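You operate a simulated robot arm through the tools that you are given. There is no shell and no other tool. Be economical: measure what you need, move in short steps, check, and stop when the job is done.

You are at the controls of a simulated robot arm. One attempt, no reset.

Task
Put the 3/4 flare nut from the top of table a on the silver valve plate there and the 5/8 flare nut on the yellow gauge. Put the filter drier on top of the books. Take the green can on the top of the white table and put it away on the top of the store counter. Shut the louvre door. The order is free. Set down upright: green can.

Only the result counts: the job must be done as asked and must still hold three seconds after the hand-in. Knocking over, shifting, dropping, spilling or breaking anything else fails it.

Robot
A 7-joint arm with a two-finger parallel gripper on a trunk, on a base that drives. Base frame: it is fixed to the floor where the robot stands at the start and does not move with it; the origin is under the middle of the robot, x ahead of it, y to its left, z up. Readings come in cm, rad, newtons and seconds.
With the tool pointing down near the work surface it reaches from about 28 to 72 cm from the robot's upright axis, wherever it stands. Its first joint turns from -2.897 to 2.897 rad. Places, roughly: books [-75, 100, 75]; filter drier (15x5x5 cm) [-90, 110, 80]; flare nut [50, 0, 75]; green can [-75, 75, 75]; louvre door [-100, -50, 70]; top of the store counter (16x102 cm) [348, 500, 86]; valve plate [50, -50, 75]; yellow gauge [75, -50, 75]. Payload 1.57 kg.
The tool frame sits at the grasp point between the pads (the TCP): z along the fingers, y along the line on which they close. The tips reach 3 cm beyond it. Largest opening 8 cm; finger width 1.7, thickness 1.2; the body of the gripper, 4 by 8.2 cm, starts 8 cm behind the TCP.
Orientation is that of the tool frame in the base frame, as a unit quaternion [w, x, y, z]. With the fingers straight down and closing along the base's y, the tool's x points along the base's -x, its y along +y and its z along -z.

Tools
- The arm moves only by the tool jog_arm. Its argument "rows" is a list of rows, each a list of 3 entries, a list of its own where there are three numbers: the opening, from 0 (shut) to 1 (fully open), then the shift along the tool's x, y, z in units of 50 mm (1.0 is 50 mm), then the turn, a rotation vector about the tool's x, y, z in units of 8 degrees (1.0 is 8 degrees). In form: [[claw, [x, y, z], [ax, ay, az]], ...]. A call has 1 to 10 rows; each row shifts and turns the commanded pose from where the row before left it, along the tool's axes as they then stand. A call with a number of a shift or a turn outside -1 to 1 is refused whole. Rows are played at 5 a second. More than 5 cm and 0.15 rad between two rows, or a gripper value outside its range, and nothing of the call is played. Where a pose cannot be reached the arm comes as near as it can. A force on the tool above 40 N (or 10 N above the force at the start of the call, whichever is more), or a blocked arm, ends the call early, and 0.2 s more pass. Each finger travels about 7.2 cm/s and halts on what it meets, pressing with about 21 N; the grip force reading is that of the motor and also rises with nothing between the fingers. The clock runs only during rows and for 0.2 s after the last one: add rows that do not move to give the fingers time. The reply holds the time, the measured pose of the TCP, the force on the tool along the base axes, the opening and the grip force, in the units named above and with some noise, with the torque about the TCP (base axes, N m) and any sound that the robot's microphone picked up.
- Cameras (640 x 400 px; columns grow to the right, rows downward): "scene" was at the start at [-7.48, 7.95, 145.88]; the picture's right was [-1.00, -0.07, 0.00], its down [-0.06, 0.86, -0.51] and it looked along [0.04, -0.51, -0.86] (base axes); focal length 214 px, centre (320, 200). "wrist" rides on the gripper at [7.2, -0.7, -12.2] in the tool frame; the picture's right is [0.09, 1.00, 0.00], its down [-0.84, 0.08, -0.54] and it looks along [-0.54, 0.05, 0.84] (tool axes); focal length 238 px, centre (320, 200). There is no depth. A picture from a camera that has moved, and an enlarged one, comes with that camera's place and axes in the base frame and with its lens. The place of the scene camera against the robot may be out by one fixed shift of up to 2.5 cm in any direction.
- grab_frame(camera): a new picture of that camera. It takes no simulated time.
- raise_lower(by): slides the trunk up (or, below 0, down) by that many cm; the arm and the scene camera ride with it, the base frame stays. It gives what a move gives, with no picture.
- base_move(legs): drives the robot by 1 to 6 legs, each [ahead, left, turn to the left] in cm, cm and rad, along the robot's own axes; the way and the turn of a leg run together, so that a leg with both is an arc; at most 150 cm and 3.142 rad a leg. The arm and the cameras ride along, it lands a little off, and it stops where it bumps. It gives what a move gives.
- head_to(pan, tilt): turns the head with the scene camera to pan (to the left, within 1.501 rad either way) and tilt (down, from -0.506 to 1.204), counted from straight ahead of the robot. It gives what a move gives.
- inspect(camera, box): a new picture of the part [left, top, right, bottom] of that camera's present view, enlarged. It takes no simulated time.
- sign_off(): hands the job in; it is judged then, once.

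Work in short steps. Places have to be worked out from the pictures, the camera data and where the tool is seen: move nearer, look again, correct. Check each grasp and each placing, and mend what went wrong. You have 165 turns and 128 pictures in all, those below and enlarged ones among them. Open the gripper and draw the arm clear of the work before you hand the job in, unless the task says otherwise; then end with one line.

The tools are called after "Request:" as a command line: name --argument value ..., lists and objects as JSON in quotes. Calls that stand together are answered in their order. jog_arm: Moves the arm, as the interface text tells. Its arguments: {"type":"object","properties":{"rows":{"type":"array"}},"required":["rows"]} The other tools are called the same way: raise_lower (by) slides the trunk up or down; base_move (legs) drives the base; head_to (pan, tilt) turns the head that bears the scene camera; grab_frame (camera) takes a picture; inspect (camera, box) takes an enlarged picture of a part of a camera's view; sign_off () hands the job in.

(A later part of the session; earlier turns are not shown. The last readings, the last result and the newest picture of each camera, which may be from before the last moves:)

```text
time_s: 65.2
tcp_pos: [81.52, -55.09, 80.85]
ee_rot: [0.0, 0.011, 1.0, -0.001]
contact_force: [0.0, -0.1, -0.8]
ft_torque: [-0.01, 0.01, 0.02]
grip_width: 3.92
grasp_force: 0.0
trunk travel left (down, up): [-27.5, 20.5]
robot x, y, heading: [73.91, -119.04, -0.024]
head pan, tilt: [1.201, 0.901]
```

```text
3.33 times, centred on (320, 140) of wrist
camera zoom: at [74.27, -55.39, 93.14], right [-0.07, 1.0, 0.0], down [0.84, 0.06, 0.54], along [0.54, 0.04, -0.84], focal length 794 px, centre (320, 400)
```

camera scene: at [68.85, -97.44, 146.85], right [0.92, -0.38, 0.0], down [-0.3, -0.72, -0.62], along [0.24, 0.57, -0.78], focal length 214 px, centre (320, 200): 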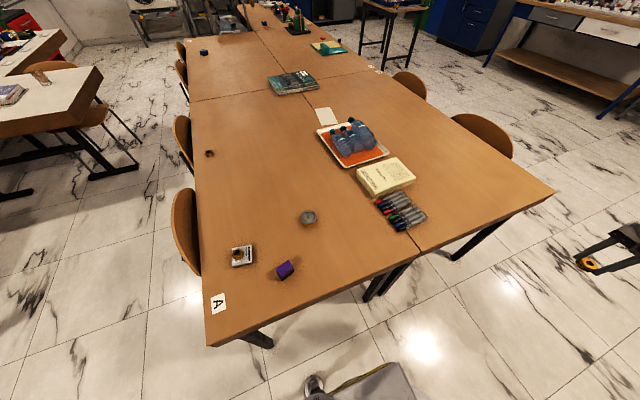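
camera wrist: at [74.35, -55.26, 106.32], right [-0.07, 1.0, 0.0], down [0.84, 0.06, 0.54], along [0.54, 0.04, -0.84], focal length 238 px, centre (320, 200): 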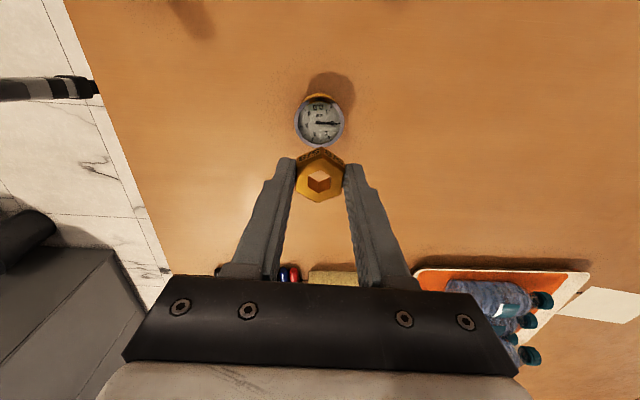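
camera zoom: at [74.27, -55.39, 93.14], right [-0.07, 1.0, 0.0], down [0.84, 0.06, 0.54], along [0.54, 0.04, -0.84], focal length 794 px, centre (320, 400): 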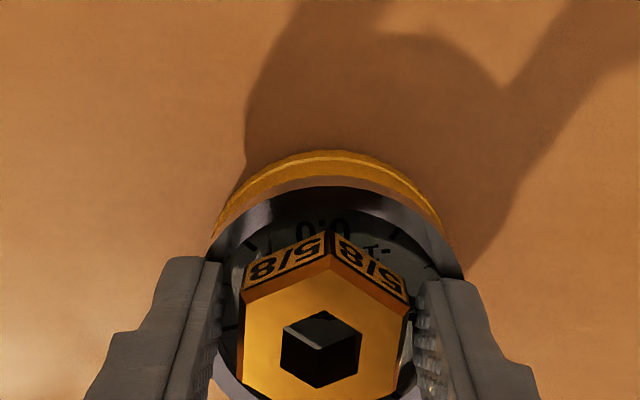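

Nut released. I raise straight up before opening wider.

Request:
jog_arm --rows '[[0.5, [0, 0, -0.1], [0, 0, 0]], [0.5, [0, 0, -0.2], [0, 0, 0]], [0.55, [0, 0, -0.4], [0, 0, 0]], [0.6, [0, 0, -0.8], [0, 0, 0]], [1, [0, 0, -1], [0, 0, 0]], [1, [0, 0, 0], [0, 0, 0]]]'

Request:
inspect --camera "wrist" --box '[224, 60, 416, 180]'

```text
time_s: 66.7
tcp_pos: [81.41, -55.05, 93.61]
ee_rot: [0.001, 0.011, 1.0, 0.001]
contact_force: [-0.1, 0.5, -0.2]
ft_torque: [-0.02, 0.03, 0.0]
grip_width: 8.04
grasp_force: 0.1
trunk travel left (down, up): [-27.5, 20.5]
robot x, y, heading: [73.38, -119.28, -0.023]
head pan, tilt: [1.201, 0.901]
```

```text
3.33 times, centred on (320, 120) of wrist
camera zoom: at [74.25, -55.41, 105.7], right [-0.07, 1.0, 0.0], down [0.84, 0.06, 0.54], along [0.54, 0.04, -0.84], focal length 794 px, centre (320, 467)
```

zoom: 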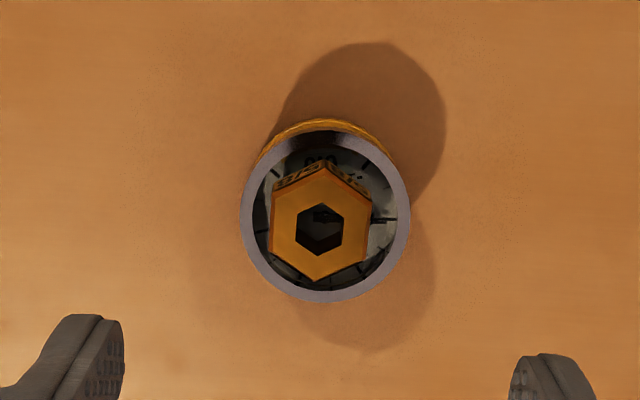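

The nut lies flat in the gauge. I now fold the arm to the front, raised, before driving to the white table.

Request:
jog_arm --rows '[[1, [-0.78, -0.5, -0.2], [0, 0, 0]], [1, [-0.78, -0.5, -0.2], [0, 0, 0]], [1, [-0.78, -0.5, -0.2], [0, 0, 0]], [1, [-0.78, -0.5, -0.2], [0, 0, 0]], [1, [-0.78, -0.5, -0.2], [0, 0, 0]], [1, [-0.78, -0.5, -0.2], [0, 0, 0]], [1, [-0.78, -0.5, -0.2], [0, 0, 0]], [1, [-0.78, -0.5, -0.2], [0, 0, 0]], [1, [0, -1, 0], [0, 0, 0]], [1, [0, -1, 0], [0, 0, 0]]]'

Request:
jog_arm --rows '[[1, [0, -1, 0], [0, 0, 0]], [1, [0, -1, 0], [0, 0, 0]], [1, [0, -1, 0], [0, 0, 0]], [1, [0, -1, 0], [0, 0, 0]], [1, [0, -1, 0], [0, 0, 0]], [1, [0, -1, 0], [0, 0, 0]]]'

Request:
grab_frame --camera "scene"

```text
time_s: 68.8
tcp_pos: [111.99, -85.73, 101.5]
ee_rot: [0.001, 0.011, 1.0, 0.001]
contact_force: [-0.6, 0.5, 0.9]
ft_torque: [-0.03, 0.03, 0.02]
grip_width: 8.02
grasp_force: 0.0
trunk travel left (down, up): [-27.5, 20.5]
robot x, y, heading: [73.68, -118.9, -0.017]
head pan, tilt: [1.201, 0.901]
```

```text
time_s: 70.2
tcp_pos: [111.21, -115.63, 101.44]
ee_rot: [0.002, 0.01, 1.0, 0.0]
contact_force: [0.0, 0.4, 0.5]
ft_torque: [-0.02, 0.0, 0.02]
grip_width: 7.99
grasp_force: 0.0
trunk travel left (down, up): [-27.5, 20.5]
robot x, y, heading: [73.57, -119.11, -0.025]
head pan, tilt: [1.201, 0.901]
```

```text
94 pictures are left
camera scene: at [68.83, -97.42, 146.85], right [0.92, -0.38, 0.0], down [-0.3, -0.72, -0.62], along [0.24, 0.57, -0.78], focal length 214 px, centre (320, 200)
```

scene: 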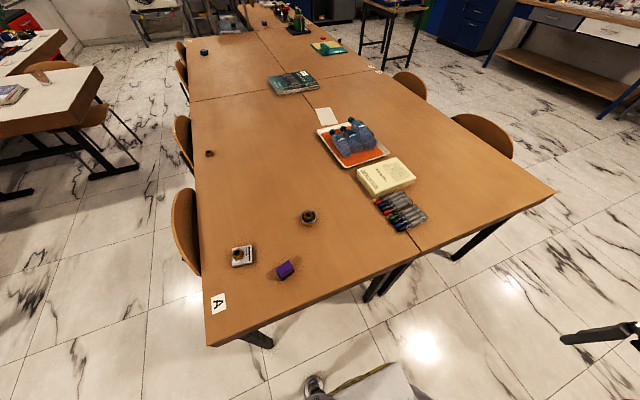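

Both nuts remain well placed. I drive back around to about (-20,-20) and turn to face +y, to look at the white table and the louvre device.

Request:
base_move --legs '[[-78, 0, 0.02], [0, 99, 0], [-16, 0, 0], [0, 0, 1.571]]'

Request:
head_to --pan 1.3 --tilt 0.6

Request:
grab_frame --camera "scene"

Request:
head_to --pan 0.4 --tilt 0.7

Request:
grab_frame --camera "scene"

```text
time_s: 89.5
tcp_pos: [-25.8, 18.33, 101.42]
ee_rot: [0.0, -0.705, 0.709, 0.001]
contact_force: [-0.9, -0.7, -0.2]
ft_torque: [-0.02, 0.02, -0.01]
grip_width: 8.0
grasp_force: 0.1
trunk travel left (down, up): [-27.5, 20.5]
robot x, y, heading: [-21.86, -19.18, 1.562]
head pan, tilt: [1.201, 0.901]
```

```text
time_s: 90.3
tcp_pos: [-25.86, 18.33, 101.43]
ee_rot: [0.0, -0.705, 0.709, 0.001]
contact_force: [0.1, 1.0, 0.0]
ft_torque: [0.0, -0.03, 0.03]
grip_width: 8.01
grasp_force: 0.1
trunk travel left (down, up): [-27.5, 20.5]
robot x, y, heading: [-21.81, -19.29, 1.565]
head pan, tilt: [1.3, 0.6]
```

```text
93 pictures are left
camera scene: at [-44.13, -24.18, 149.32], right [0.27, 0.96, 0.0], down [0.54, -0.15, -0.82], along [-0.79, 0.22, -0.57], focal length 214 px, centre (320, 200)
```

scene: 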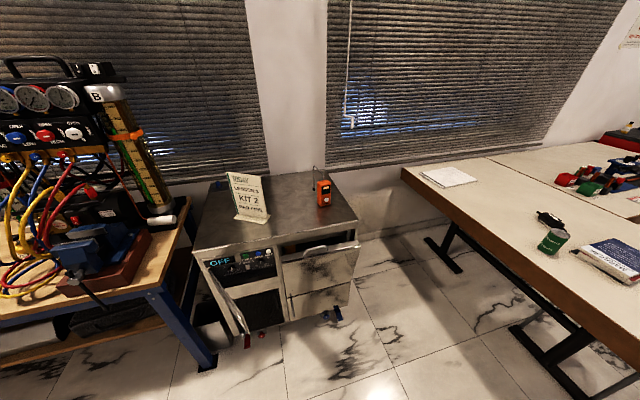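

```text
time_s: 91.5
tcp_pos: [-25.8, 18.16, 101.44]
ee_rot: [0.0, -0.706, 0.708, 0.002]
contact_force: [0.0, 0.9, -0.8]
ft_torque: [-0.03, 0.01, 0.02]
grip_width: 7.99
grasp_force: 0.0
trunk travel left (down, up): [-27.5, 20.5]
robot x, y, heading: [-21.51, -19.45, 1.564]
head pan, tilt: [0.4, 0.7]
```

```text
92 pictures are left
camera scene: at [-38.9, -18.75, 148.47], right [0.92, 0.39, 0.0], down [0.25, -0.59, -0.77], along [-0.29, 0.71, -0.64], focal length 214 px, centre (320, 200)
```

scene: 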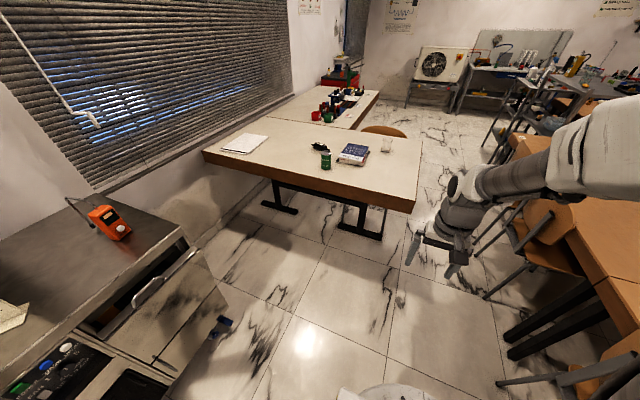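

I zoom in on the louvre door on the cabinet.

Request:
head_to --pan 1.3 --tilt 0.8

Request:
inspect --camera "scene" --box '[176, 120, 400, 260]'

```text
time_s: 92.7
tcp_pos: [-25.84, 18.23, 101.43]
ee_rot: [0.0, -0.705, 0.709, 0.001]
contact_force: [0.6, 0.7, -0.5]
ft_torque: [0.02, 0.0, -0.02]
grip_width: 8.01
grasp_force: 0.1
trunk travel left (down, up): [-27.5, 20.5]
robot x, y, heading: [-21.76, -19.07, 1.566]
head pan, tilt: [1.3, 0.799]
```

```text
2.86 times, centred on (288, 190) of scene
camera zoom: at [-43.39, -24.39, 147.64], right [0.27, 0.96, 0.0], down [0.69, -0.2, -0.7], along [-0.67, 0.19, -0.72], focal length 613 px, centre (411, 229)
```

zoom: 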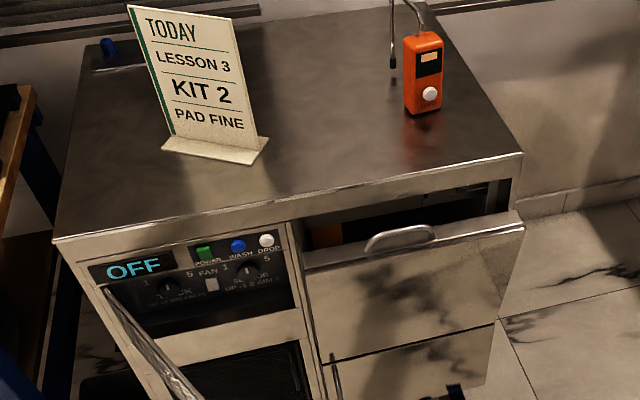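

The left compartment below the panel seems to have a door standing open (edge-on). I look lower.

Request:
head_to --pan 1.4 --tilt 1.0

Request:
inspect --camera "scene" --box '[176, 90, 432, 250]'

```text
time_s: 93.4
tcp_pos: [-25.91, 18.19, 101.43]
ee_rot: [0.0, -0.705, 0.709, 0.001]
contact_force: [-0.9, -0.7, -0.5]
ft_torque: [0.0, 0.0, -0.03]
grip_width: 8.0
grasp_force: 0.1
trunk travel left (down, up): [-27.5, 20.5]
robot x, y, heading: [-21.65, -19.11, 1.566]
head pan, tilt: [1.4, 1.0]
```

```text
2.50 times, centred on (304, 170) of scene
camera zoom: at [-42.49, -25.36, 146.13], right [0.18, 0.98, 0.0], down [0.83, -0.15, -0.54], along [-0.53, 0.09, -0.84], focal length 536 px, centre (360, 275)
```

zoom: 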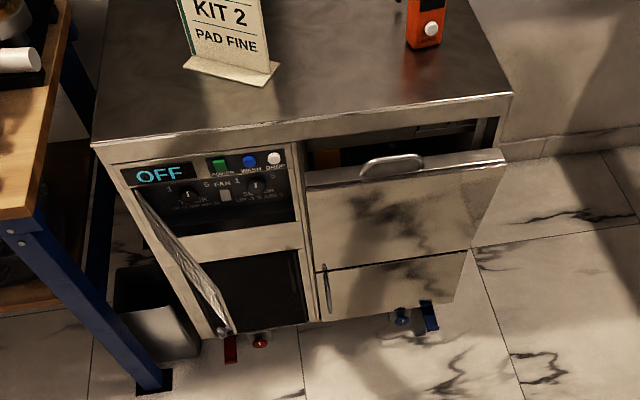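

The left door seems hinged at the left, open ~60°. I turn to face the cabinet (-x) and stand in front of it for a better look.

Request:
base_move --legs '[[0, 0, 1.575], [10, 26, 0]]'

Request:
head_to --pan 0.0 --tilt 0.9

Request:
grab_frame --camera "scene"

Request:
grab_frame --camera "wrist"

```text
time_s: 101.1
tcp_pos: [-69.5, -49.45, 101.44]
ee_rot: [0.0, 1.0, -0.002, 0.0]
contact_force: [0.6, -0.2, -0.4]
ft_torque: [0.0, 0.0, 0.0]
grip_width: 8.02
grasp_force: 0.0
trunk travel left (down, up): [-27.5, 20.5]
robot x, y, heading: [-32.0, -45.37, 3.142]
head pan, tilt: [1.4, 1.0]
```

```text
time_s: 102.6
tcp_pos: [-69.44, -49.34, 101.43]
ee_rot: [0.0, 1.0, -0.002, 0.0]
contact_force: [0.5, 0.0, -0.4]
ft_torque: [0.01, -0.03, -0.02]
grip_width: 8.0
grasp_force: 0.0
trunk travel left (down, up): [-27.5, 20.5]
robot x, y, heading: [-31.93, -45.44, 3.138]
head pan, tilt: [0.0, 0.901]
```

```text
89 pictures are left
camera scene: at [-31.37, -58.54, 146.85], right [0.0, 1.0, 0.0], down [0.78, 0.0, -0.62], along [-0.62, 0.0, -0.78], focal length 214 px, centre (320, 200)
```

scene: 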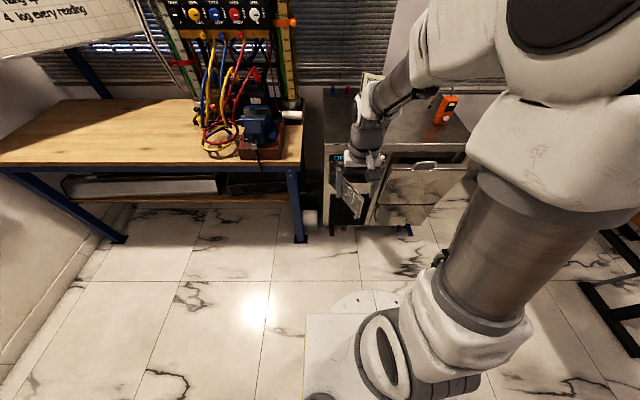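

```text
88 pictures are left
camera wrist: at [-62.16, -48.73, 113.68], right [0.09, -1.0, 0.0], down [-0.84, -0.07, 0.54], along [-0.54, -0.05, -0.84], focal length 238 px, centre (320, 200)
```

wrist: 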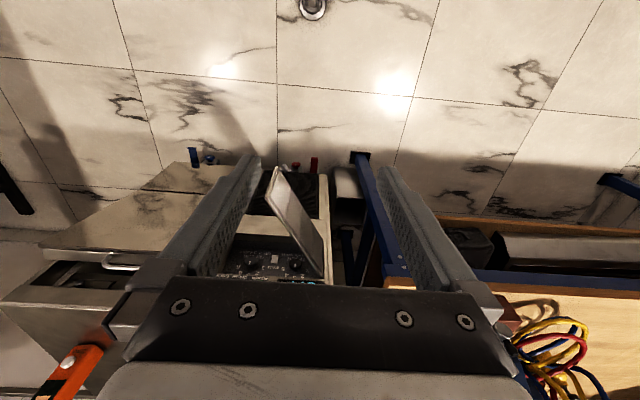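

The wrist view shows the door; zoom there.

Request:
inspect --camera "wrist" --box '[210, 140, 402, 290]'

```text
2.67 times, centred on (306, 215) of wrist
camera zoom: at [-62.16, -48.73, 113.68], right [0.09, -1.0, 0.0], down [-0.84, -0.07, 0.54], along [-0.54, -0.05, -0.84], focal length 636 px, centre (357, 160)
```

zoom: 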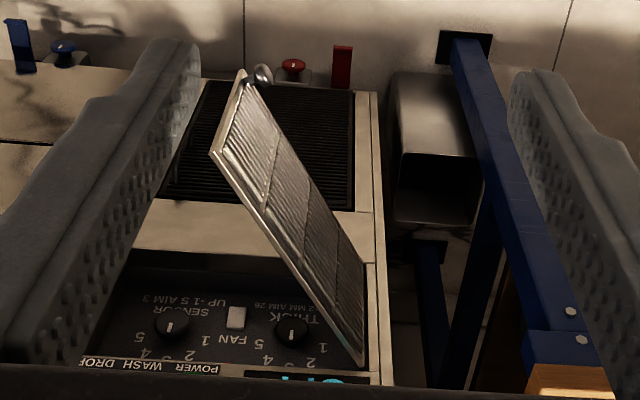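

The louvre door is hinged at about (-113,-54), covers the control panel (z≈58–71), free edge at ≈(-90,-40), open ~60°. I close the fingers and tilt the tool 48° forward so the fingertips can push it.

Request:
jog_arm --rows '[[0.5, [0, 0, 0], [0, -1, 0]], [0, [0, 0, 0], [0, -1, 0]], [0, [0, 0, 0], [0, -1, 0]], [0, [0, 0, 0], [0, -1, 0]], [0, [0, 0, 0], [0, -1, 0]], [0, [0, 0, 0], [0, -1, 0]], [0, [0, 0, 0], [0, 0, 0]]]'

Request:
grab_frame --camera "wrist"

```text
time_s: 104.2
tcp_pos: [-71.62, -48.79, 102.42]
ee_rot: [-0.022, 0.947, -0.009, -0.321]
contact_force: [-0.1, -0.7, 1.2]
ft_torque: [-0.01, -0.01, 0.01]
grip_width: 0.02
grasp_force: 21.2
out of reach, approached as far as the arm can: row 5, 6
trunk travel left (down, up): [-27.5, 20.5]
robot x, y, heading: [-31.72, -44.93, 3.135]
head pan, tilt: [0.0, 0.901]
```

```text
86 pictures are left
camera wrist: at [-58.41, -48.71, 107.68], right [0.04, -0.99, -0.09], down [-0.34, -0.1, 0.94], along [-0.94, -0.01, -0.34], focal length 238 px, centre (320, 200)
```

wrist: 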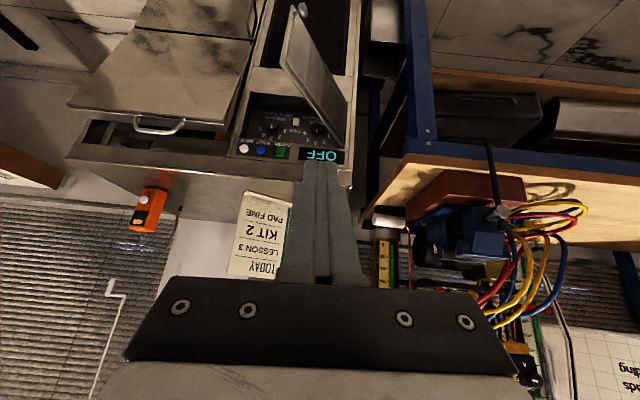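

Tilt reached ~37°, enough. I move the tip to the outer side of the door's free edge, staying above it at first.

Request:
jog_arm --rows '[[0, [0.073, 0.14, 0.883], [0, 0, 0]], [0, [0.073, 0.14, 0.883], [0, 0, 0]], [0, [0.073, 0.14, 0.883], [0, 0, 0]], [0, [0.073, 0.14, 0.883], [0, 0, 0]], [0, [0.073, 0.14, 0.883], [0, 0, 0]], [0, [0.073, 0.14, 0.883], [0, 0, 0]], [0, [0, 0, 0], [0, 0, 0]]]'

Request:
grab_frame --camera "wrist"

Request:
inspect --camera "scene" --box '[280, 60, 480, 240]'

```text
time_s: 105.8
tcp_pos: [-86.0, -51.8, 80.06]
ee_rot: [-0.022, 0.947, -0.009, -0.321]
contact_force: [-0.3, 0.4, 0.1]
ft_torque: [0.02, -0.05, -0.01]
grip_width: 0.05
grasp_force: 21.7
trunk travel left (down, up): [-27.5, 20.5]
robot x, y, heading: [-31.91, -45.37, 3.139]
head pan, tilt: [0.0, 0.901]
```

```text
85 pictures are left
camera wrist: at [-72.84, -51.75, 85.38], right [0.04, -0.99, -0.09], down [-0.34, -0.1, 0.94], along [-0.94, -0.01, -0.34], focal length 238 px, centre (320, 200)
```

wrist: 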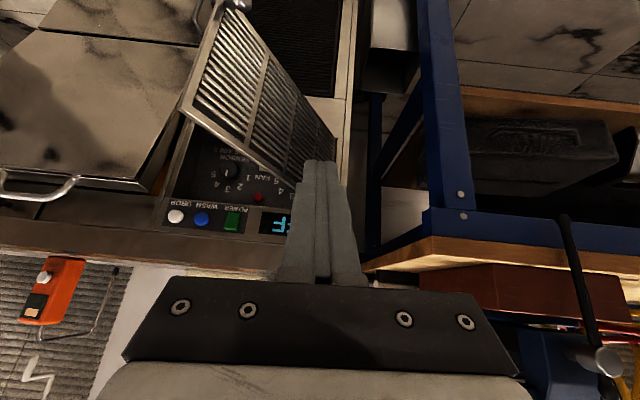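

```text
2.22 times, centred on (380, 150) of scene
camera zoom: at [-31.38, -58.53, 146.85], right [0.0, 1.0, 0.0], down [0.78, 0.0, -0.62], along [-0.62, 0.0, -0.78], focal length 477 px, centre (187, 311)
```

zoom: 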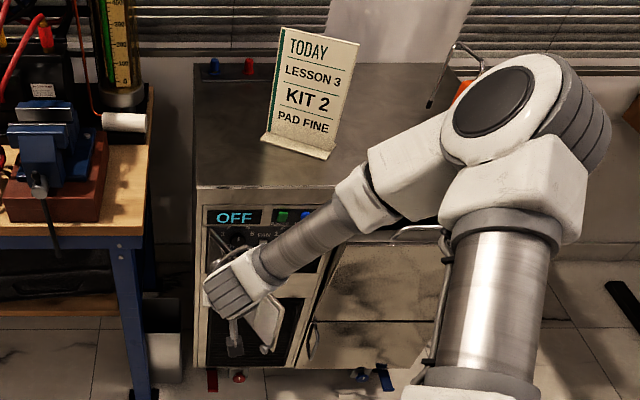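

Free top corner triangulates to (-89,-40,72.5); door spans z≈59–72. I go down beside its outer face.

Request:
jog_arm --rows '[[0, [0.213, -0.13, 0.82], [0, 0, 0]], [0, [0.213, -0.13, 0.82], [0, 0, 0]], [0, [0.213, -0.13, 0.82], [0, 0, 0]], [0, [0, 0, 0], [0, 0, 0]]]'

Request:
grab_frame --camera "wrist"

```text
time_s: 106.8
tcp_pos: [-90.92, -49.17, 68.23]
ee_rot: [-0.023, 0.947, -0.009, -0.321]
contact_force: [0.0, 0.1, 0.7]
ft_torque: [-0.03, 0.02, 0.02]
grip_width: 0.01
grasp_force: 20.9
trunk travel left (down, up): [-27.5, 20.5]
robot x, y, heading: [-31.98, -45.38, 3.14]
head pan, tilt: [0.0, 0.901]
```

```text
83 pictures are left
camera wrist: at [-77.84, -49.05, 73.6], right [0.04, -0.99, -0.09], down [-0.34, -0.1, 0.94], along [-0.94, -0.01, -0.34], focal length 238 px, centre (320, 200)
```

wrist: 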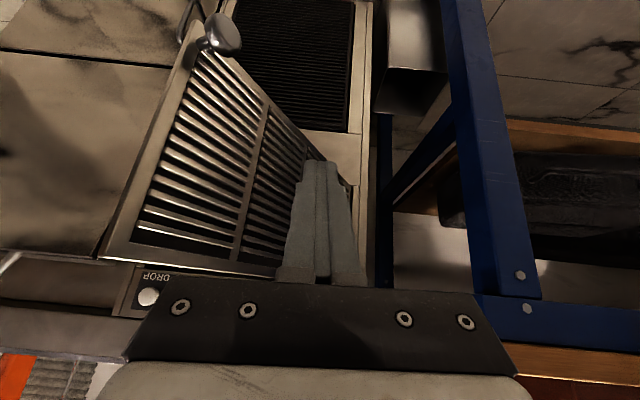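

Fingers stand beside the outer face. I push the door along its arc, first half.

Request:
jog_arm --rows '[[0, [-0.095, -0.51, 0.073], [0, 0, 0]], [0, [-0.095, -0.51, 0.073], [0, 0, 0]], [0, [-0.3, -0.48, 0.23], [0, 0, 0]], [0, [-0.3, -0.48, 0.23], [0, 0, 0]], [0, [0, 0, 0], [0, 0, 0]]]'

Request:
grab_frame --camera "wrist"

```text
time_s: 108.0
tcp_pos: [-95.71, -39.4, 68.62]
ee_rot: [-0.023, 0.947, -0.008, -0.321]
contact_force: [-0.4, 1.2, 0.1]
ft_torque: [-0.05, -0.01, 0.0]
grip_width: 0.02
grasp_force: 21.0
trunk travel left (down, up): [-27.5, 20.5]
robot x, y, heading: [-31.95, -45.78, 3.139]
head pan, tilt: [0.0, 0.901]
```

```text
82 pictures are left
camera wrist: at [-82.51, -39.14, 74.04], right [0.04, -0.99, -0.09], down [-0.34, -0.1, 0.94], along [-0.94, -0.01, -0.34], focal length 238 px, centre (320, 200)
```

wrist: 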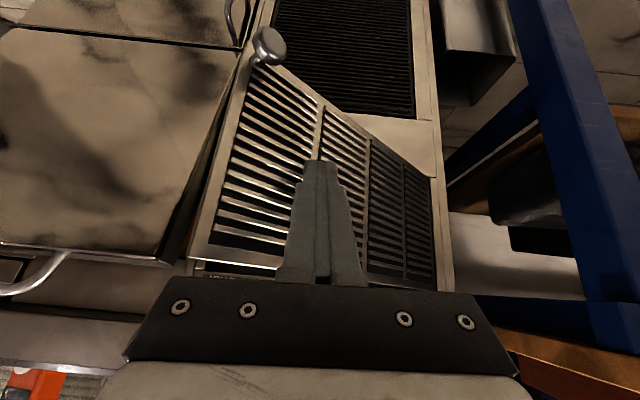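

The door swings. I push the second half.

Request:
jog_arm --rows '[[0, [-0.46, -0.38, 0.35], [0, 0, 0]], [0, [-0.46, -0.38, 0.35], [0, 0, 0]], [0, [-0.556, -0.14, 0.425], [0, 0, 0]], [0, [-0.4, -0.1, 0.3], [0, 0, 0]], [0, [0, 0, 0], [0, 0, 0]]]'

Request:
grab_frame --camera "wrist"

```text
time_s: 109.2
tcp_pos: [-107.47, -33.92, 68.97]
ee_rot: [-0.023, 0.946, -0.008, -0.323]
contact_force: [-0.1, 0.8, 0.4]
ft_torque: [0.0, -0.02, 0.01]
grip_width: 0.0
grasp_force: 21.3
trunk travel left (down, up): [-27.5, 20.5]
robot x, y, heading: [-31.9, -45.11, 3.138]
head pan, tilt: [0.0, 0.901]
```

```text
81 pictures are left
camera wrist: at [-94.22, -33.73, 74.34], right [0.04, -0.99, -0.09], down [-0.34, -0.1, 0.94], along [-0.94, -0.01, -0.34], focal length 238 px, centre (320, 200)
```

wrist: 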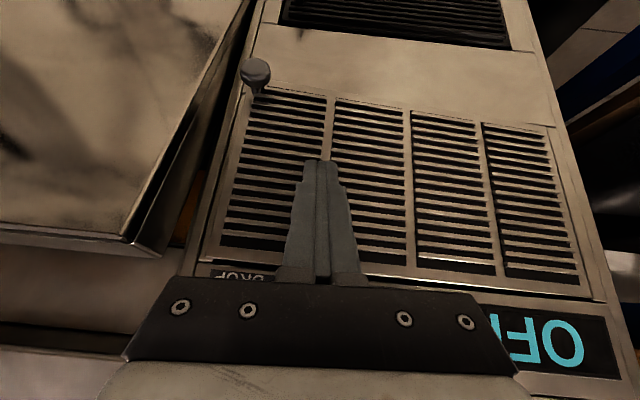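

Almost closed; I press on in -x with small steps until it meets resistance.

Request:
jog_arm --rows '[[0, [-0.16, 0, 0.12], [0, 0, 0]], [0, [-0.16, 0, 0.12], [0, 0, 0]], [0, [-0.16, 0, 0.12], [0, 0, 0]], [0, [-0.16, 0, 0.12], [0, 0, 0]], [0, [0, 0, 0], [0, 0, 0]]]'

Request:
grab_frame --camera "wrist"

```text
time_s: 110.0
tcp_pos: [-109.37, -33.94, 68.56]
ee_rot: [-0.023, 0.949, -0.008, -0.315]
contact_force: [16.3, -0.7, 8.0]
ft_torque: [-0.03, -0.17, 0.03]
grip_width: 0.01
grasp_force: 20.9
trunk travel left (down, up): [-27.5, 20.5]
robot x, y, heading: [-31.51, -45.03, 3.138]
head pan, tilt: [0.0, 0.901]
stopped in row 3: the force on the tool passed its limit at 53 N (the readings are from after the stop); the commanded pose is now the measured one
```

```text
80 pictures are left
camera wrist: at [-96.22, -33.73, 74.12], right [0.04, -0.99, -0.09], down [-0.35, -0.1, 0.93], along [-0.94, -0.01, -0.35], focal length 238 px, centre (320, 200)
```

wrist: 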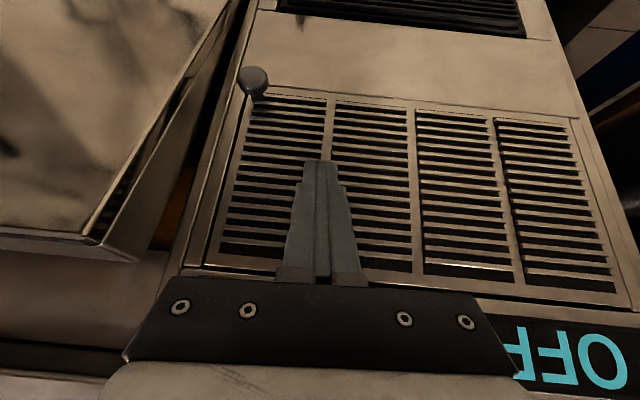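

Firm stop at 53 N: the door appears shut. I back off straight and inspect whether it stays shut.

Request:
jog_arm --rows '[[0, [0.3, 0, -0.22], [0, 0, 0]], [0, [0.6, 0, -0.5], [0, 0, 0]], [0, [0.6, 0, -0.7], [0, 0, 0]], [0, [0.5, 0, -0.8], [0, 0, 0]], [0, [0, 0, -1], [0, 0, 0]], [0, [0, 0, -1], [0, 0, 0]]]'

Request:
grab_frame --camera "wrist"

```text
time_s: 111.4
tcp_pos: [-89.02, -34.84, 79.24]
ee_rot: [-0.023, 0.949, -0.009, -0.315]
contact_force: [-0.3, 1.1, -0.5]
ft_torque: [0.0, 0.0, 0.0]
grip_width: 0.0
grasp_force: 21.1
trunk travel left (down, up): [-27.5, 20.5]
robot x, y, heading: [-31.9, -45.18, 3.139]
head pan, tilt: [0.0, 0.901]
```

```text
79 pictures are left
camera wrist: at [-75.92, -34.73, 84.81], right [0.04, -0.99, -0.09], down [-0.35, -0.1, 0.93], along [-0.94, -0.01, -0.35], focal length 238 px, centre (320, 200)
```

wrist: 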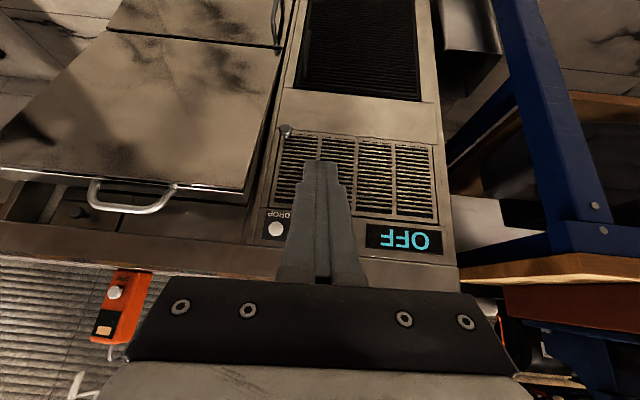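

The door is shut flush and stays. I retract the arm up, and return the tool to vertical.

Request:
jog_arm --rows '[[0.2, [0.05, 0.33, -0.93], [0, 0, 0]], [0.5, [0.05, 0.33, -0.93], [0, 0, 0]], [1, [0.05, 0.33, -0.93], [0, 0, 0]], [1, [0.05, 0.33, -0.93], [0, 0, 0]], [1, [0.05, 0, -0.93], [0, 0.92, 0]], [1, [0, 0, 0], [0, 0.92, 0]], [1, [0, 0, 0], [0, 0.92, 0]], [1, [0, 0, 0], [0, 0.92, 0]], [1, [0, 0, 0], [0, 0.92, 0]], [1, [0, 0, 0], [0, 0, 0]]]'

```text
time_s: 113.6
tcp_pos: [-74.11, -42.73, 97.1]
ee_rot: [-0.02, 1.0, -0.016, 0.001]
contact_force: [0.3, 0.6, -0.4]
ft_torque: [-0.02, 0.02, -0.02]
grip_width: 8.01
grasp_force: 0.0
trunk travel left (down, up): [-27.5, 20.5]
robot x, y, heading: [-31.55, -45.06, 3.136]
head pan, tilt: [0.0, 0.901]
```

I straighten the tool, then drive to the white table: turn to face +y, go ahead, then left to about (-70,48).

Request:
jog_arm --rows '[[1, [0, 0, -0.8], [-0.286, 0, -0.23]], [1, [0, 0, 0], [0, 0, 0]]]'

Request:
base_move --legs '[[0, 0, -1.568], [92, 0, 0], [0, 38, 0]]'

Request:
head_to --pan 0.2 --tilt 0.9

Request:
grab_frame --camera "scene"

Request:
grab_frame --camera "wrist"

```text
time_s: 114.2
tcp_pos: [-74.21, -42.74, 101.12]
ee_rot: [0.001, 1.0, -0.001, 0.001]
contact_force: [-0.1, -0.1, 0.1]
ft_torque: [0.0, 0.02, 0.02]
grip_width: 8.01
grasp_force: 0.1
trunk travel left (down, up): [-27.5, 20.5]
robot x, y, heading: [-32.04, -45.07, 3.139]
head pan, tilt: [0.0, 0.901]
```

```text
time_s: 128.7
tcp_pos: [-68.82, 88.37, 100.95]
ee_rot: [0.0, 0.714, -0.7, 0.001]
contact_force: [-0.2, 0.2, -0.9]
ft_torque: [-0.03, -0.01, 0.01]
grip_width: 8.01
grasp_force: 0.0
trunk travel left (down, up): [-27.5, 20.5]
robot x, y, heading: [-70.79, 45.97, 1.589]
head pan, tilt: [0.0, 0.901]
```

```text
time_s: 129.4
tcp_pos: [-68.82, 88.19, 101.02]
ee_rot: [0.001, 0.714, -0.7, 0.0]
contact_force: [0.1, 0.5, -0.3]
ft_torque: [-0.02, -0.02, 0.02]
grip_width: 7.99
grasp_force: 0.0
trunk travel left (down, up): [-27.5, 20.5]
robot x, y, heading: [-70.1, 45.97, 1.588]
head pan, tilt: [0.201, 0.901]
```

```text
78 pictures are left
camera scene: at [-85.8, 45.61, 146.85], right [0.98, 0.22, 0.0], down [0.17, -0.77, -0.62], along [-0.13, 0.61, -0.78], focal length 214 px, centre (320, 200)
```

scene: 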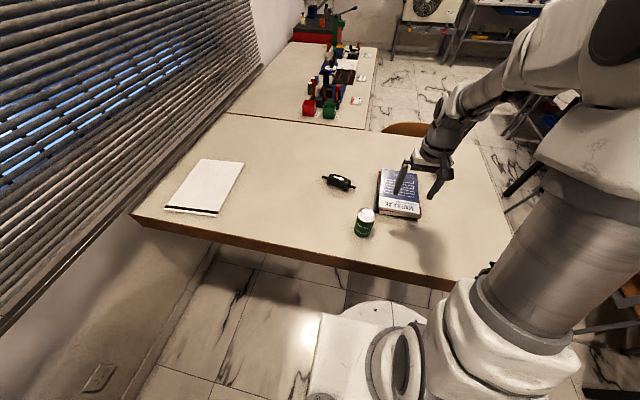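

```text
77 pictures are left
camera wrist: at [-68.0, 81.24, 113.3], right [-0.99, -0.11, 0.0], down [-0.1, 0.83, 0.54], along [-0.06, 0.54, -0.84], focal length 238 px, centre (320, 200)
```

wrist: 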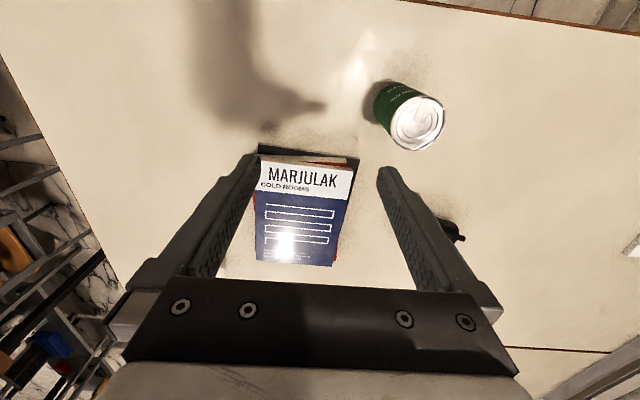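

Can ≈(-79.6,87), books ≈(-68.5,106), drier ≈(-95,108). First the drier: move above it and look.

Request:
jog_arm --rows '[[1, [-0.557, 0.703, 0.1], [0, 0, 0]], [1, [-0.557, 0.703, 0.1], [0, 0, 0]], [1, [-0.557, 0.703, 0.1], [0, 0, 0]], [1, [-0.557, 0.703, 0.1], [0, 0, 0]], [1, [-0.557, 0.703, 0.1], [0, 0, 0]], [1, [-0.557, 0.703, 0.1], [0, 0, 0]], [1, [-0.557, 0.703, 0.1], [0, 0, 0]], [1, [0, 0, 0], [0, 0, 0]]]'

Request:
grab_frame --camera "wrist"

```text
time_s: 131.2
tcp_pos: [-94.06, 107.38, 97.55]
ee_rot: [0.001, 0.714, -0.7, 0.0]
contact_force: [0.4, -0.2, -0.7]
ft_torque: [0.01, 0.01, 0.0]
grip_width: 7.99
grasp_force: 0.1
trunk travel left (down, up): [-27.5, 20.5]
robot x, y, heading: [-70.08, 45.51, 1.592]
head pan, tilt: [0.201, 0.901]
```

```text
76 pictures are left
camera wrist: at [-93.14, 100.26, 109.81], right [-0.99, -0.11, 0.0], down [-0.1, 0.84, 0.54], along [-0.06, 0.54, -0.84], focal length 238 px, centre (320, 200)
```

wrist: 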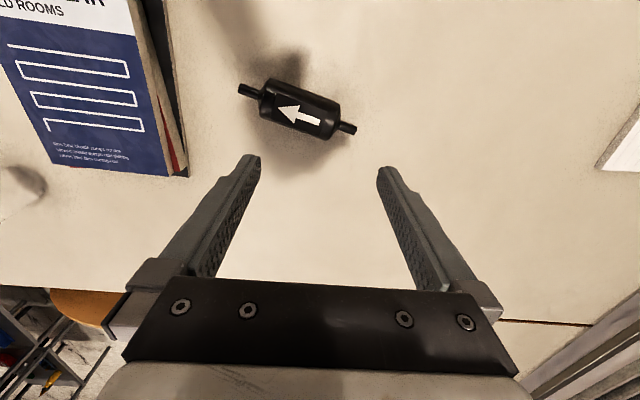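

Drier centre ≈(-91.3,107.3), axis ~166° from x. I centre over it and turn the tool 75° so the fingers close across the body.

Request:
jog_arm --rows '[[1, [0, -0.54, 0], [0, 0, -0.94]], [1, [0, 0, 0], [0, 0, -0.94]], [1, [0, 0, 0], [0, 0, -0.94]], [1, [0, 0, 0], [0, 0, -0.94]], [1, [0, 0, 0], [0, 0, -0.94]], [1, [0, 0, 0], [0, 0, -0.94]], [1, [0, 0, 0], [0, 0, -0.94]], [1, [0, 0, 0], [0, 0, -0.94]], [1, [0, 0, 0], [0, 0, -0.94]], [1, [0, 0, 0], [0, 0, -0.94]]]'

Request:
jog_arm --rows '[[1, [0, 0, 0.8], [0, 0, 0]], [1, [0, 0, 0.7], [0, 0, 0]], [1, [0, 0, 0], [0, 0, 0]]]'

Request:
grab_frame --camera "wrist"

```text
time_s: 133.4
tcp_pos: [-91.14, 107.46, 97.5]
ee_rot: [0.0, 0.993, -0.117, -0.001]
contact_force: [-0.2, 0.0, 0.3]
ft_torque: [0.03, 0.01, 0.0]
grip_width: 7.99
grasp_force: 0.1
trunk travel left (down, up): [-27.5, 20.5]
robot x, y, heading: [-70.27, 45.75, 1.59]
head pan, tilt: [0.201, 0.901]
```

```text
time_s: 134.2
tcp_pos: [-91.25, 107.34, 89.78]
ee_rot: [0.001, 0.993, -0.117, 0.0]
contact_force: [-0.2, -0.2, 0.0]
ft_torque: [0.02, 0.04, 0.04]
grip_width: 8.0
grasp_force: 0.1
trunk travel left (down, up): [-27.5, 20.5]
robot x, y, heading: [-70.34, 45.82, 1.59]
head pan, tilt: [0.201, 0.901]
```

```text
75 pictures are left
camera wrist: at [-84.09, 106.41, 102.18], right [-0.14, -0.99, 0.0], down [-0.83, 0.12, 0.54], along [-0.54, 0.08, -0.84], focal length 238 px, centre (320, 200)
```

wrist: 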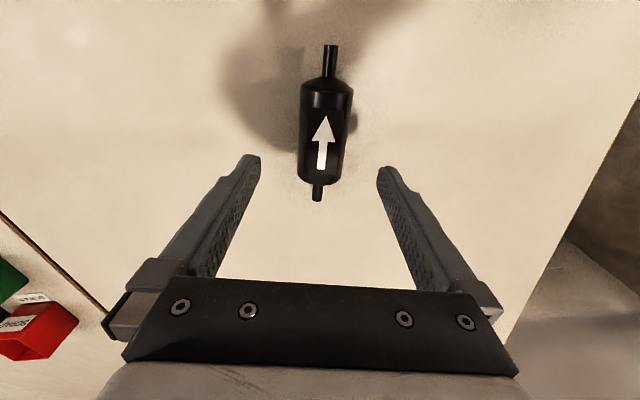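

Aligned with the drier. I descend to z≈79 and check.

Request:
jog_arm --rows '[[1, [-0.05, 0, 0.8], [0, 0, 0]], [1, [0, 0, 0.8], [0, 0, 0]], [1, [0, 0, 0.3], [0, 0, 0]], [1, [0, 0, 0.2], [0, 0, 0]], [1, [0, 0, 0], [0, 0, 0]]]'

Request:
grab_frame --camera "wrist"

```text
time_s: 135.4
tcp_pos: [-91.39, 107.34, 79.62]
ee_rot: [0.0, 0.993, -0.118, -0.002]
contact_force: [-0.4, 0.1, 0.0]
ft_torque: [0.03, 0.03, -0.02]
grip_width: 7.99
grasp_force: 0.1
trunk travel left (down, up): [-27.5, 20.5]
robot x, y, heading: [-70.18, 46.02, 1.588]
head pan, tilt: [0.201, 0.901]
```

```text
74 pictures are left
camera wrist: at [-84.2, 106.46, 91.82], right [-0.14, -0.99, 0.0], down [-0.83, 0.12, 0.54], along [-0.54, 0.08, -0.84], focal length 238 px, centre (320, 200)
```

wrist: 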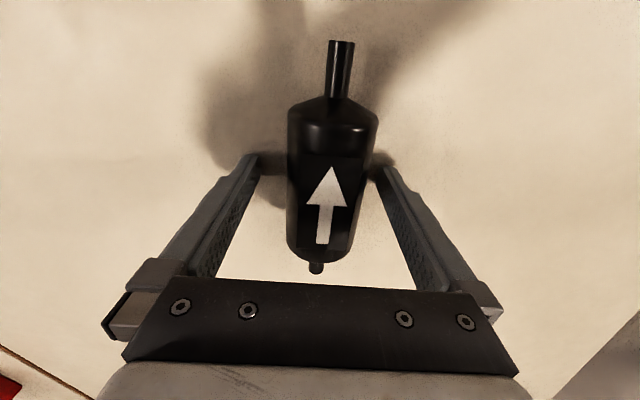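

Nearly centred. Small correction and descend 1 cm, then close.

Request:
jog_arm --rows '[[1, [-0.12, 0.06, 0.1], [0, 0, 0]], [1, [0, 0, 0.1], [0, 0, 0]], [0.7, [0, 0, 0], [0, 0, 0]], [0.3, [0, 0, 0], [0, 0, 0]], [0, [0, 0, 0], [0, 0, 0]], [0, [0, 0, 0], [0, 0, 0]], [0, [0, 0, 0], [0, 0, 0]]]'

Request:
grab_frame --camera "wrist"

```text
time_s: 136.0
tcp_pos: [-91.54, 107.35, 79.49]
ee_rot: [-0.001, 0.993, -0.118, 0.002]
contact_force: [4.7, -10.0, 18.3]
ft_torque: [-1.1, 0.2, 0.31]
grip_width: 7.98
grasp_force: 0.0
trunk travel left (down, up): [-27.5, 20.5]
robot x, y, heading: [-69.83, 45.81, 1.59]
head pan, tilt: [0.201, 0.901]
stopped in row 2: the force on the tool passed its limit at 46 N (the readings are from after the stop); the commanded pose is now the measured one
```

```text
73 pictures are left
camera wrist: at [-84.4, 106.39, 91.79], right [-0.14, -0.99, 0.0], down [-0.83, 0.12, 0.54], along [-0.53, 0.08, -0.84], focal length 238 px, centre (320, 200)
```

wrist: 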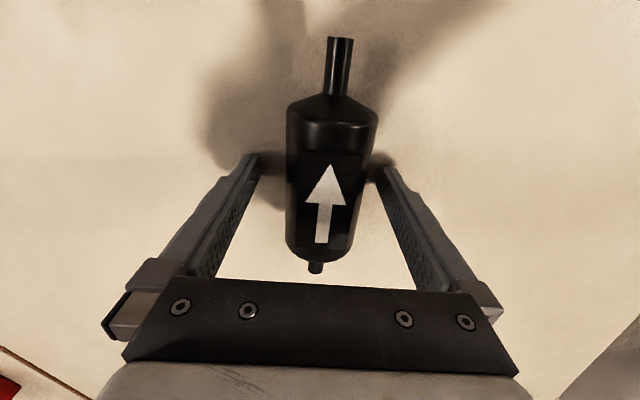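

Contact: the white table is at z≈76.4. I raise 3 mm, shift slightly and close.

Request:
jog_arm --rows '[[1, [0, 0, -0.08], [0, 0, 0]], [1, [-0.1, 0.06, 0], [0, 0, 0]], [0.7, [0, 0, 0], [0, 0, 0]], [0.3, [0, 0, 0], [0, 0, 0]], [0, [0, 0, 0], [0, 0, 0]], [0, [0, 0, 0], [0, 0, 0]], [0, [0, 0, 0], [0, 0, 0]]]'

Request:
grab_frame --camera "wrist"

```text
time_s: 137.6
tcp_pos: [-92.24, 107.34, 79.6]
ee_rot: [-0.001, 0.993, -0.118, 0.001]
contact_force: [0.3, 0.1, -0.3]
ft_torque: [-0.01, 0.01, -0.02]
grip_width: 4.8
grasp_force: 20.9
trunk travel left (down, up): [-27.5, 20.5]
robot x, y, heading: [-70.63, 45.61, 1.59]
head pan, tilt: [0.201, 0.901]
```

```text
72 pictures are left
camera wrist: at [-85.05, 106.36, 91.9], right [-0.15, -0.99, 0.0], down [-0.83, 0.12, 0.54], along [-0.53, 0.08, -0.84], focal length 238 px, centre (320, 200)
```

wrist: 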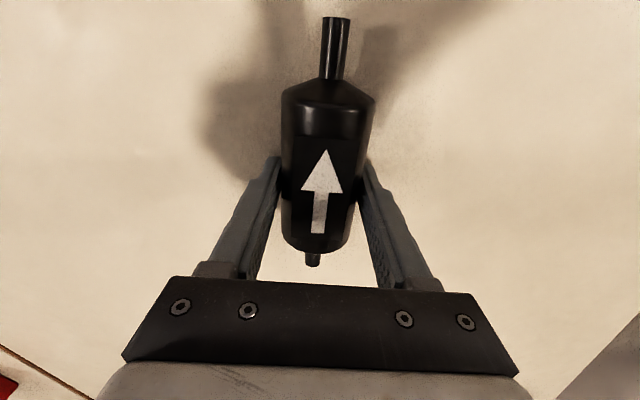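

Gripped (4.8 cm). I lift it and carry it over the books.

Request:
jog_arm --rows '[[0, [0, 0, -0.5], [0, 0, 0]], [0, [0, 0, -1], [0, 0, 0]], [0, [0, 0, -1], [0, 0, 0]], [0, [0.94, -0.144, 0], [0, 0, 0]], [0, [0.94, -0.144, 0], [0, 0, 0]], [0, [0.94, -0.144, 0], [0, 0, 0]], [0, [0.94, -0.144, 0], [0, 0, 0]], [0, [0.94, -0.144, 0], [0, 0, 0]], [0, [0, 0, 0], [0, 0, 0]]]'

Request:
grab_frame --camera "wrist"

Request:
grab_frame --camera "scene"

```text
time_s: 139.6
tcp_pos: [-68.4, 105.23, 92.1]
ee_rot: [-0.002, 0.993, -0.118, 0.002]
contact_force: [-0.4, 0.0, -2.8]
ft_torque: [-0.01, 0.02, -0.01]
grip_width: 4.81
grasp_force: 20.8
trunk travel left (down, up): [-27.5, 20.5]
robot x, y, heading: [-70.35, 46.07, 1.588]
head pan, tilt: [0.201, 0.901]
```

```text
71 pictures are left
camera wrist: at [-61.28, 104.18, 104.4], right [-0.14, -0.99, 0.0], down [-0.83, 0.12, 0.54], along [-0.53, 0.08, -0.84], focal length 238 px, centre (320, 200)
```

wrist: 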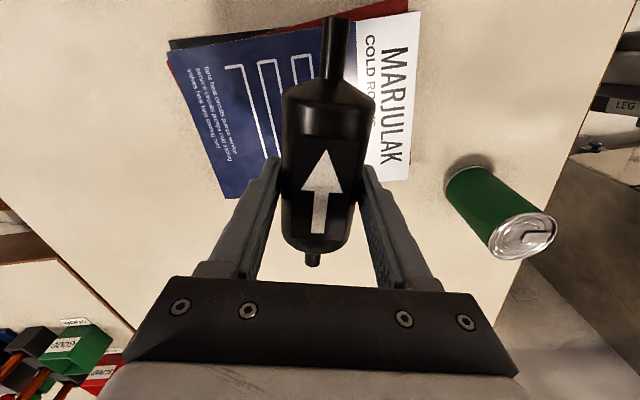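

```text
70 pictures are left
camera scene: at [-85.76, 45.62, 146.85], right [0.98, 0.22, 0.0], down [0.17, -0.77, -0.62], along [-0.13, 0.61, -0.78], focal length 214 px, centre (320, 200)
```

scene: 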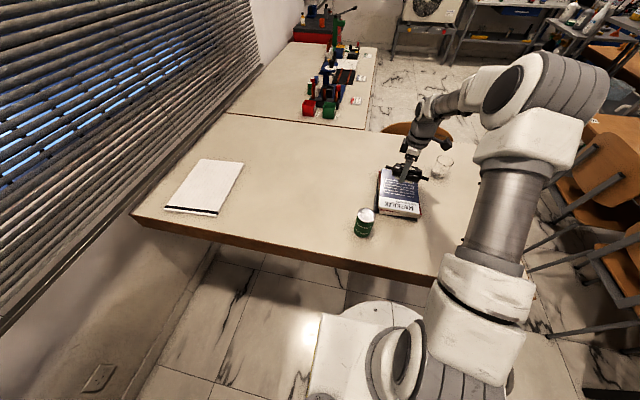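

Over the books; centre of books ≈(-67.3,107). I shift slightly and descend gradually.

Request:
jog_arm --rows '[[0, [0.06, -0.32, 0.3], [0, 0, 0]], [0, [0, 0, 0.4], [0, 0, 0]], [0, [0, 0, 0.2], [0, 0, 0]], [0, [0, 0, 0.1], [0, 0, 0]], [0, [0, 0, 0.06], [0, 0, 0]], [0, [0, 0, 0.06], [0, 0, 0]], [0, [0, 0, 0.06], [0, 0, 0]], [0, [0, 0, 0], [0, 0, 0]]]'

```text
time_s: 141.4
tcp_pos: [-67.86, 106.67, 86.31]
ee_rot: [-0.002, 0.993, -0.119, 0.001]
contact_force: [-0.6, 0.7, -1.5]
ft_torque: [-0.03, 0.03, 0.0]
grip_width: 4.77
grasp_force: 21.0
trunk travel left (down, up): [-27.5, 20.5]
robot x, y, heading: [-70.55, 45.44, 1.59]
head pan, tilt: [0.201, 0.901]
```

Request:
jog_arm --rows '[[0, [0, 0, 0.06], [0, 0, 0]], [0, [0, 0, 0.06], [0, 0, 0]], [0, [0, 0, 0.06], [0, 0, 0]], [0, [0, 0, 0.06], [0, 0, 0]], [0, [0, 0, 0], [0, 0, 0]]]'

Request:
grab_frame --camera "wrist"

```text
time_s: 142.6
tcp_pos: [-67.82, 106.77, 85.13]
ee_rot: [-0.001, 0.993, -0.118, 0.002]
contact_force: [0.7, -0.3, -2.2]
ft_torque: [0.0, 0.01, 0.01]
grip_width: 4.79
grasp_force: 20.8
trunk travel left (down, up): [-27.5, 20.5]
robot x, y, heading: [-70.46, 46.12, 1.589]
head pan, tilt: [0.201, 0.901]
```

```text
69 pictures are left
camera wrist: at [-60.7, 105.8, 97.32], right [-0.15, -0.99, 0.0], down [-0.83, 0.12, 0.54], along [-0.53, 0.08, -0.84], focal length 238 px, centre (320, 200)
```

wrist: 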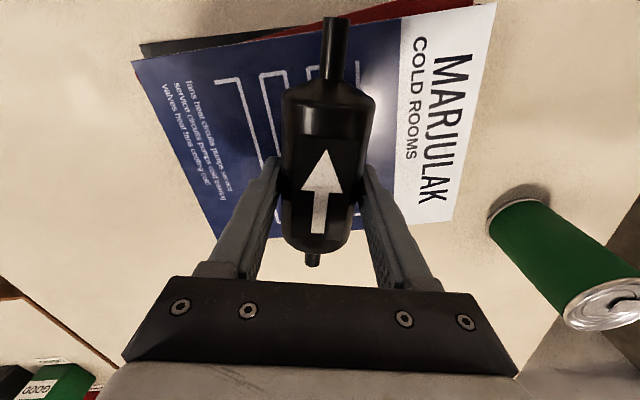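

Well centred over the books. Continue down to contact.

Request:
jog_arm --rows '[[0, [0, 0, 0.06], [0, 0, 0]], [0, [0, 0, 0.06], [0, 0, 0]], [0, [0, 0, 0.06], [0, 0, 0]], [0, [0, 0, 0], [0, 0, 0]]]'

```text
time_s: 143.6
tcp_pos: [-67.88, 106.72, 84.11]
ee_rot: [-0.001, 0.993, -0.119, 0.002]
contact_force: [0.2, -0.2, -1.7]
ft_torque: [0.0, 0.01, 0.01]
grip_width: 4.79
grasp_force: 20.9
trunk travel left (down, up): [-27.5, 20.5]
robot x, y, heading: [-70.04, 45.52, 1.592]
head pan, tilt: [0.201, 0.901]
```

Request:
jog_arm --rows '[[0, [0, 0, 0.05], [0, 0, 0]], [0, [0, 0, 0.05], [0, 0, 0]], [0, [0, 0, 0.05], [0, 0, 0]], [0, [0, 0, 0], [0, 0, 0]]]'

```text
time_s: 144.6
tcp_pos: [-67.79, 106.76, 83.89]
ee_rot: [-0.005, 0.993, -0.119, 0.001]
contact_force: [1.7, -6.1, 35.7]
ft_torque: [-1.22, 0.09, 0.13]
grip_width: 4.76
grasp_force: 21.2
trunk travel left (down, up): [-27.5, 20.5]
robot x, y, heading: [-70.55, 45.85, 1.589]
head pan, tilt: [0.201, 0.901]
```

Contact made. I relax ~5 mm of command, then open gently and look.

Request:
jog_arm --rows '[[0, [0, 0, -0.06], [0, 0, 0]], [0, [0, 0, -0.05], [0, 0, 0]], [0.7, [0, 0, 0], [0, 0, 0]], [0.75, [0, 0, 0], [0, 0, 0]], [0.75, [0, 0, 0], [0, 0, 0]]]'

Request:
grab_frame --camera "wrist"

```text
time_s: 145.8
tcp_pos: [-67.9, 106.58, 83.94]
ee_rot: [-0.001, 0.993, -0.119, 0.001]
contact_force: [0.3, 0.7, 0.9]
ft_torque: [0.0, -0.02, 0.03]
grip_width: 5.86
grasp_force: 0.1
trunk travel left (down, up): [-27.5, 20.5]
robot x, y, heading: [-70.43, 45.71, 1.587]
head pan, tilt: [0.201, 0.901]
```

```text
68 pictures are left
camera wrist: at [-60.79, 105.71, 96.18], right [-0.14, -0.99, 0.0], down [-0.83, 0.12, 0.54], along [-0.53, 0.08, -0.84], focal length 238 px, centre (320, 200)
```

wrist: 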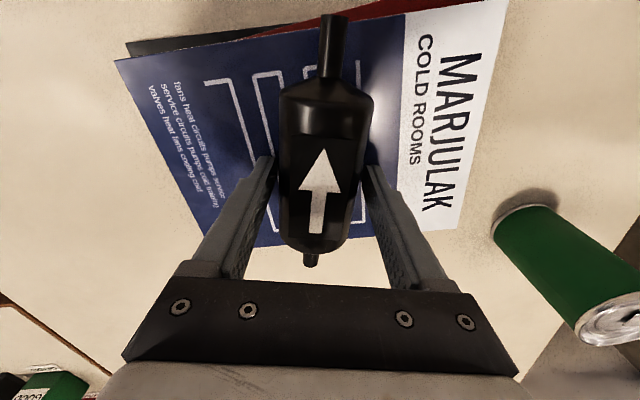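

Released; raise straight up and check.

Request:
jog_arm --rows '[[0.8, [0, 0, -0.3], [0, 0, 0]], [0.9, [0, 0, -0.8], [0, 0, 0]], [1, [0, 0, -1], [0, 0, 0]], [1, [0, 0, -1], [0, 0, 0]], [1, [0, 0, -0.5], [0, 0, 0]], [1, [0, 0, 0], [0, 0, 0]]]'

Request:
grab_frame --camera "wrist"

```text
time_s: 147.2
tcp_pos: [-67.99, 106.86, 101.95]
ee_rot: [-0.001, 0.993, -0.118, 0.002]
contact_force: [-0.4, -0.6, 0.2]
ft_torque: [0.03, -0.03, 0.01]
grip_width: 8.03
grasp_force: 0.0
trunk travel left (down, up): [-27.5, 20.5]
robot x, y, heading: [-70.71, 46.09, 1.585]
head pan, tilt: [0.201, 0.901]
```

```text
67 pictures are left
camera wrist: at [-60.8, 105.78, 114.26], right [-0.15, -0.99, 0.0], down [-0.83, 0.12, 0.54], along [-0.53, 0.08, -0.84], focal length 238 px, centre (320, 200)
```

wrist: 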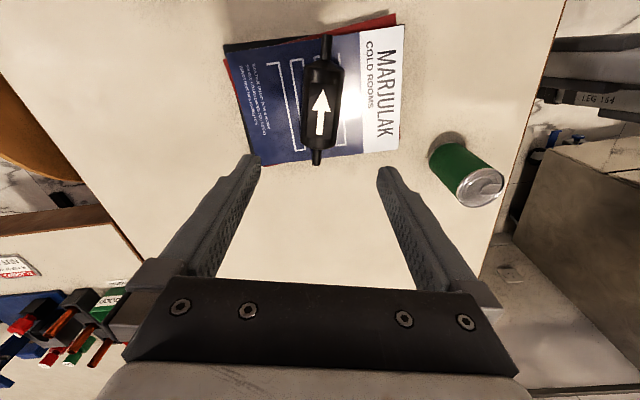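

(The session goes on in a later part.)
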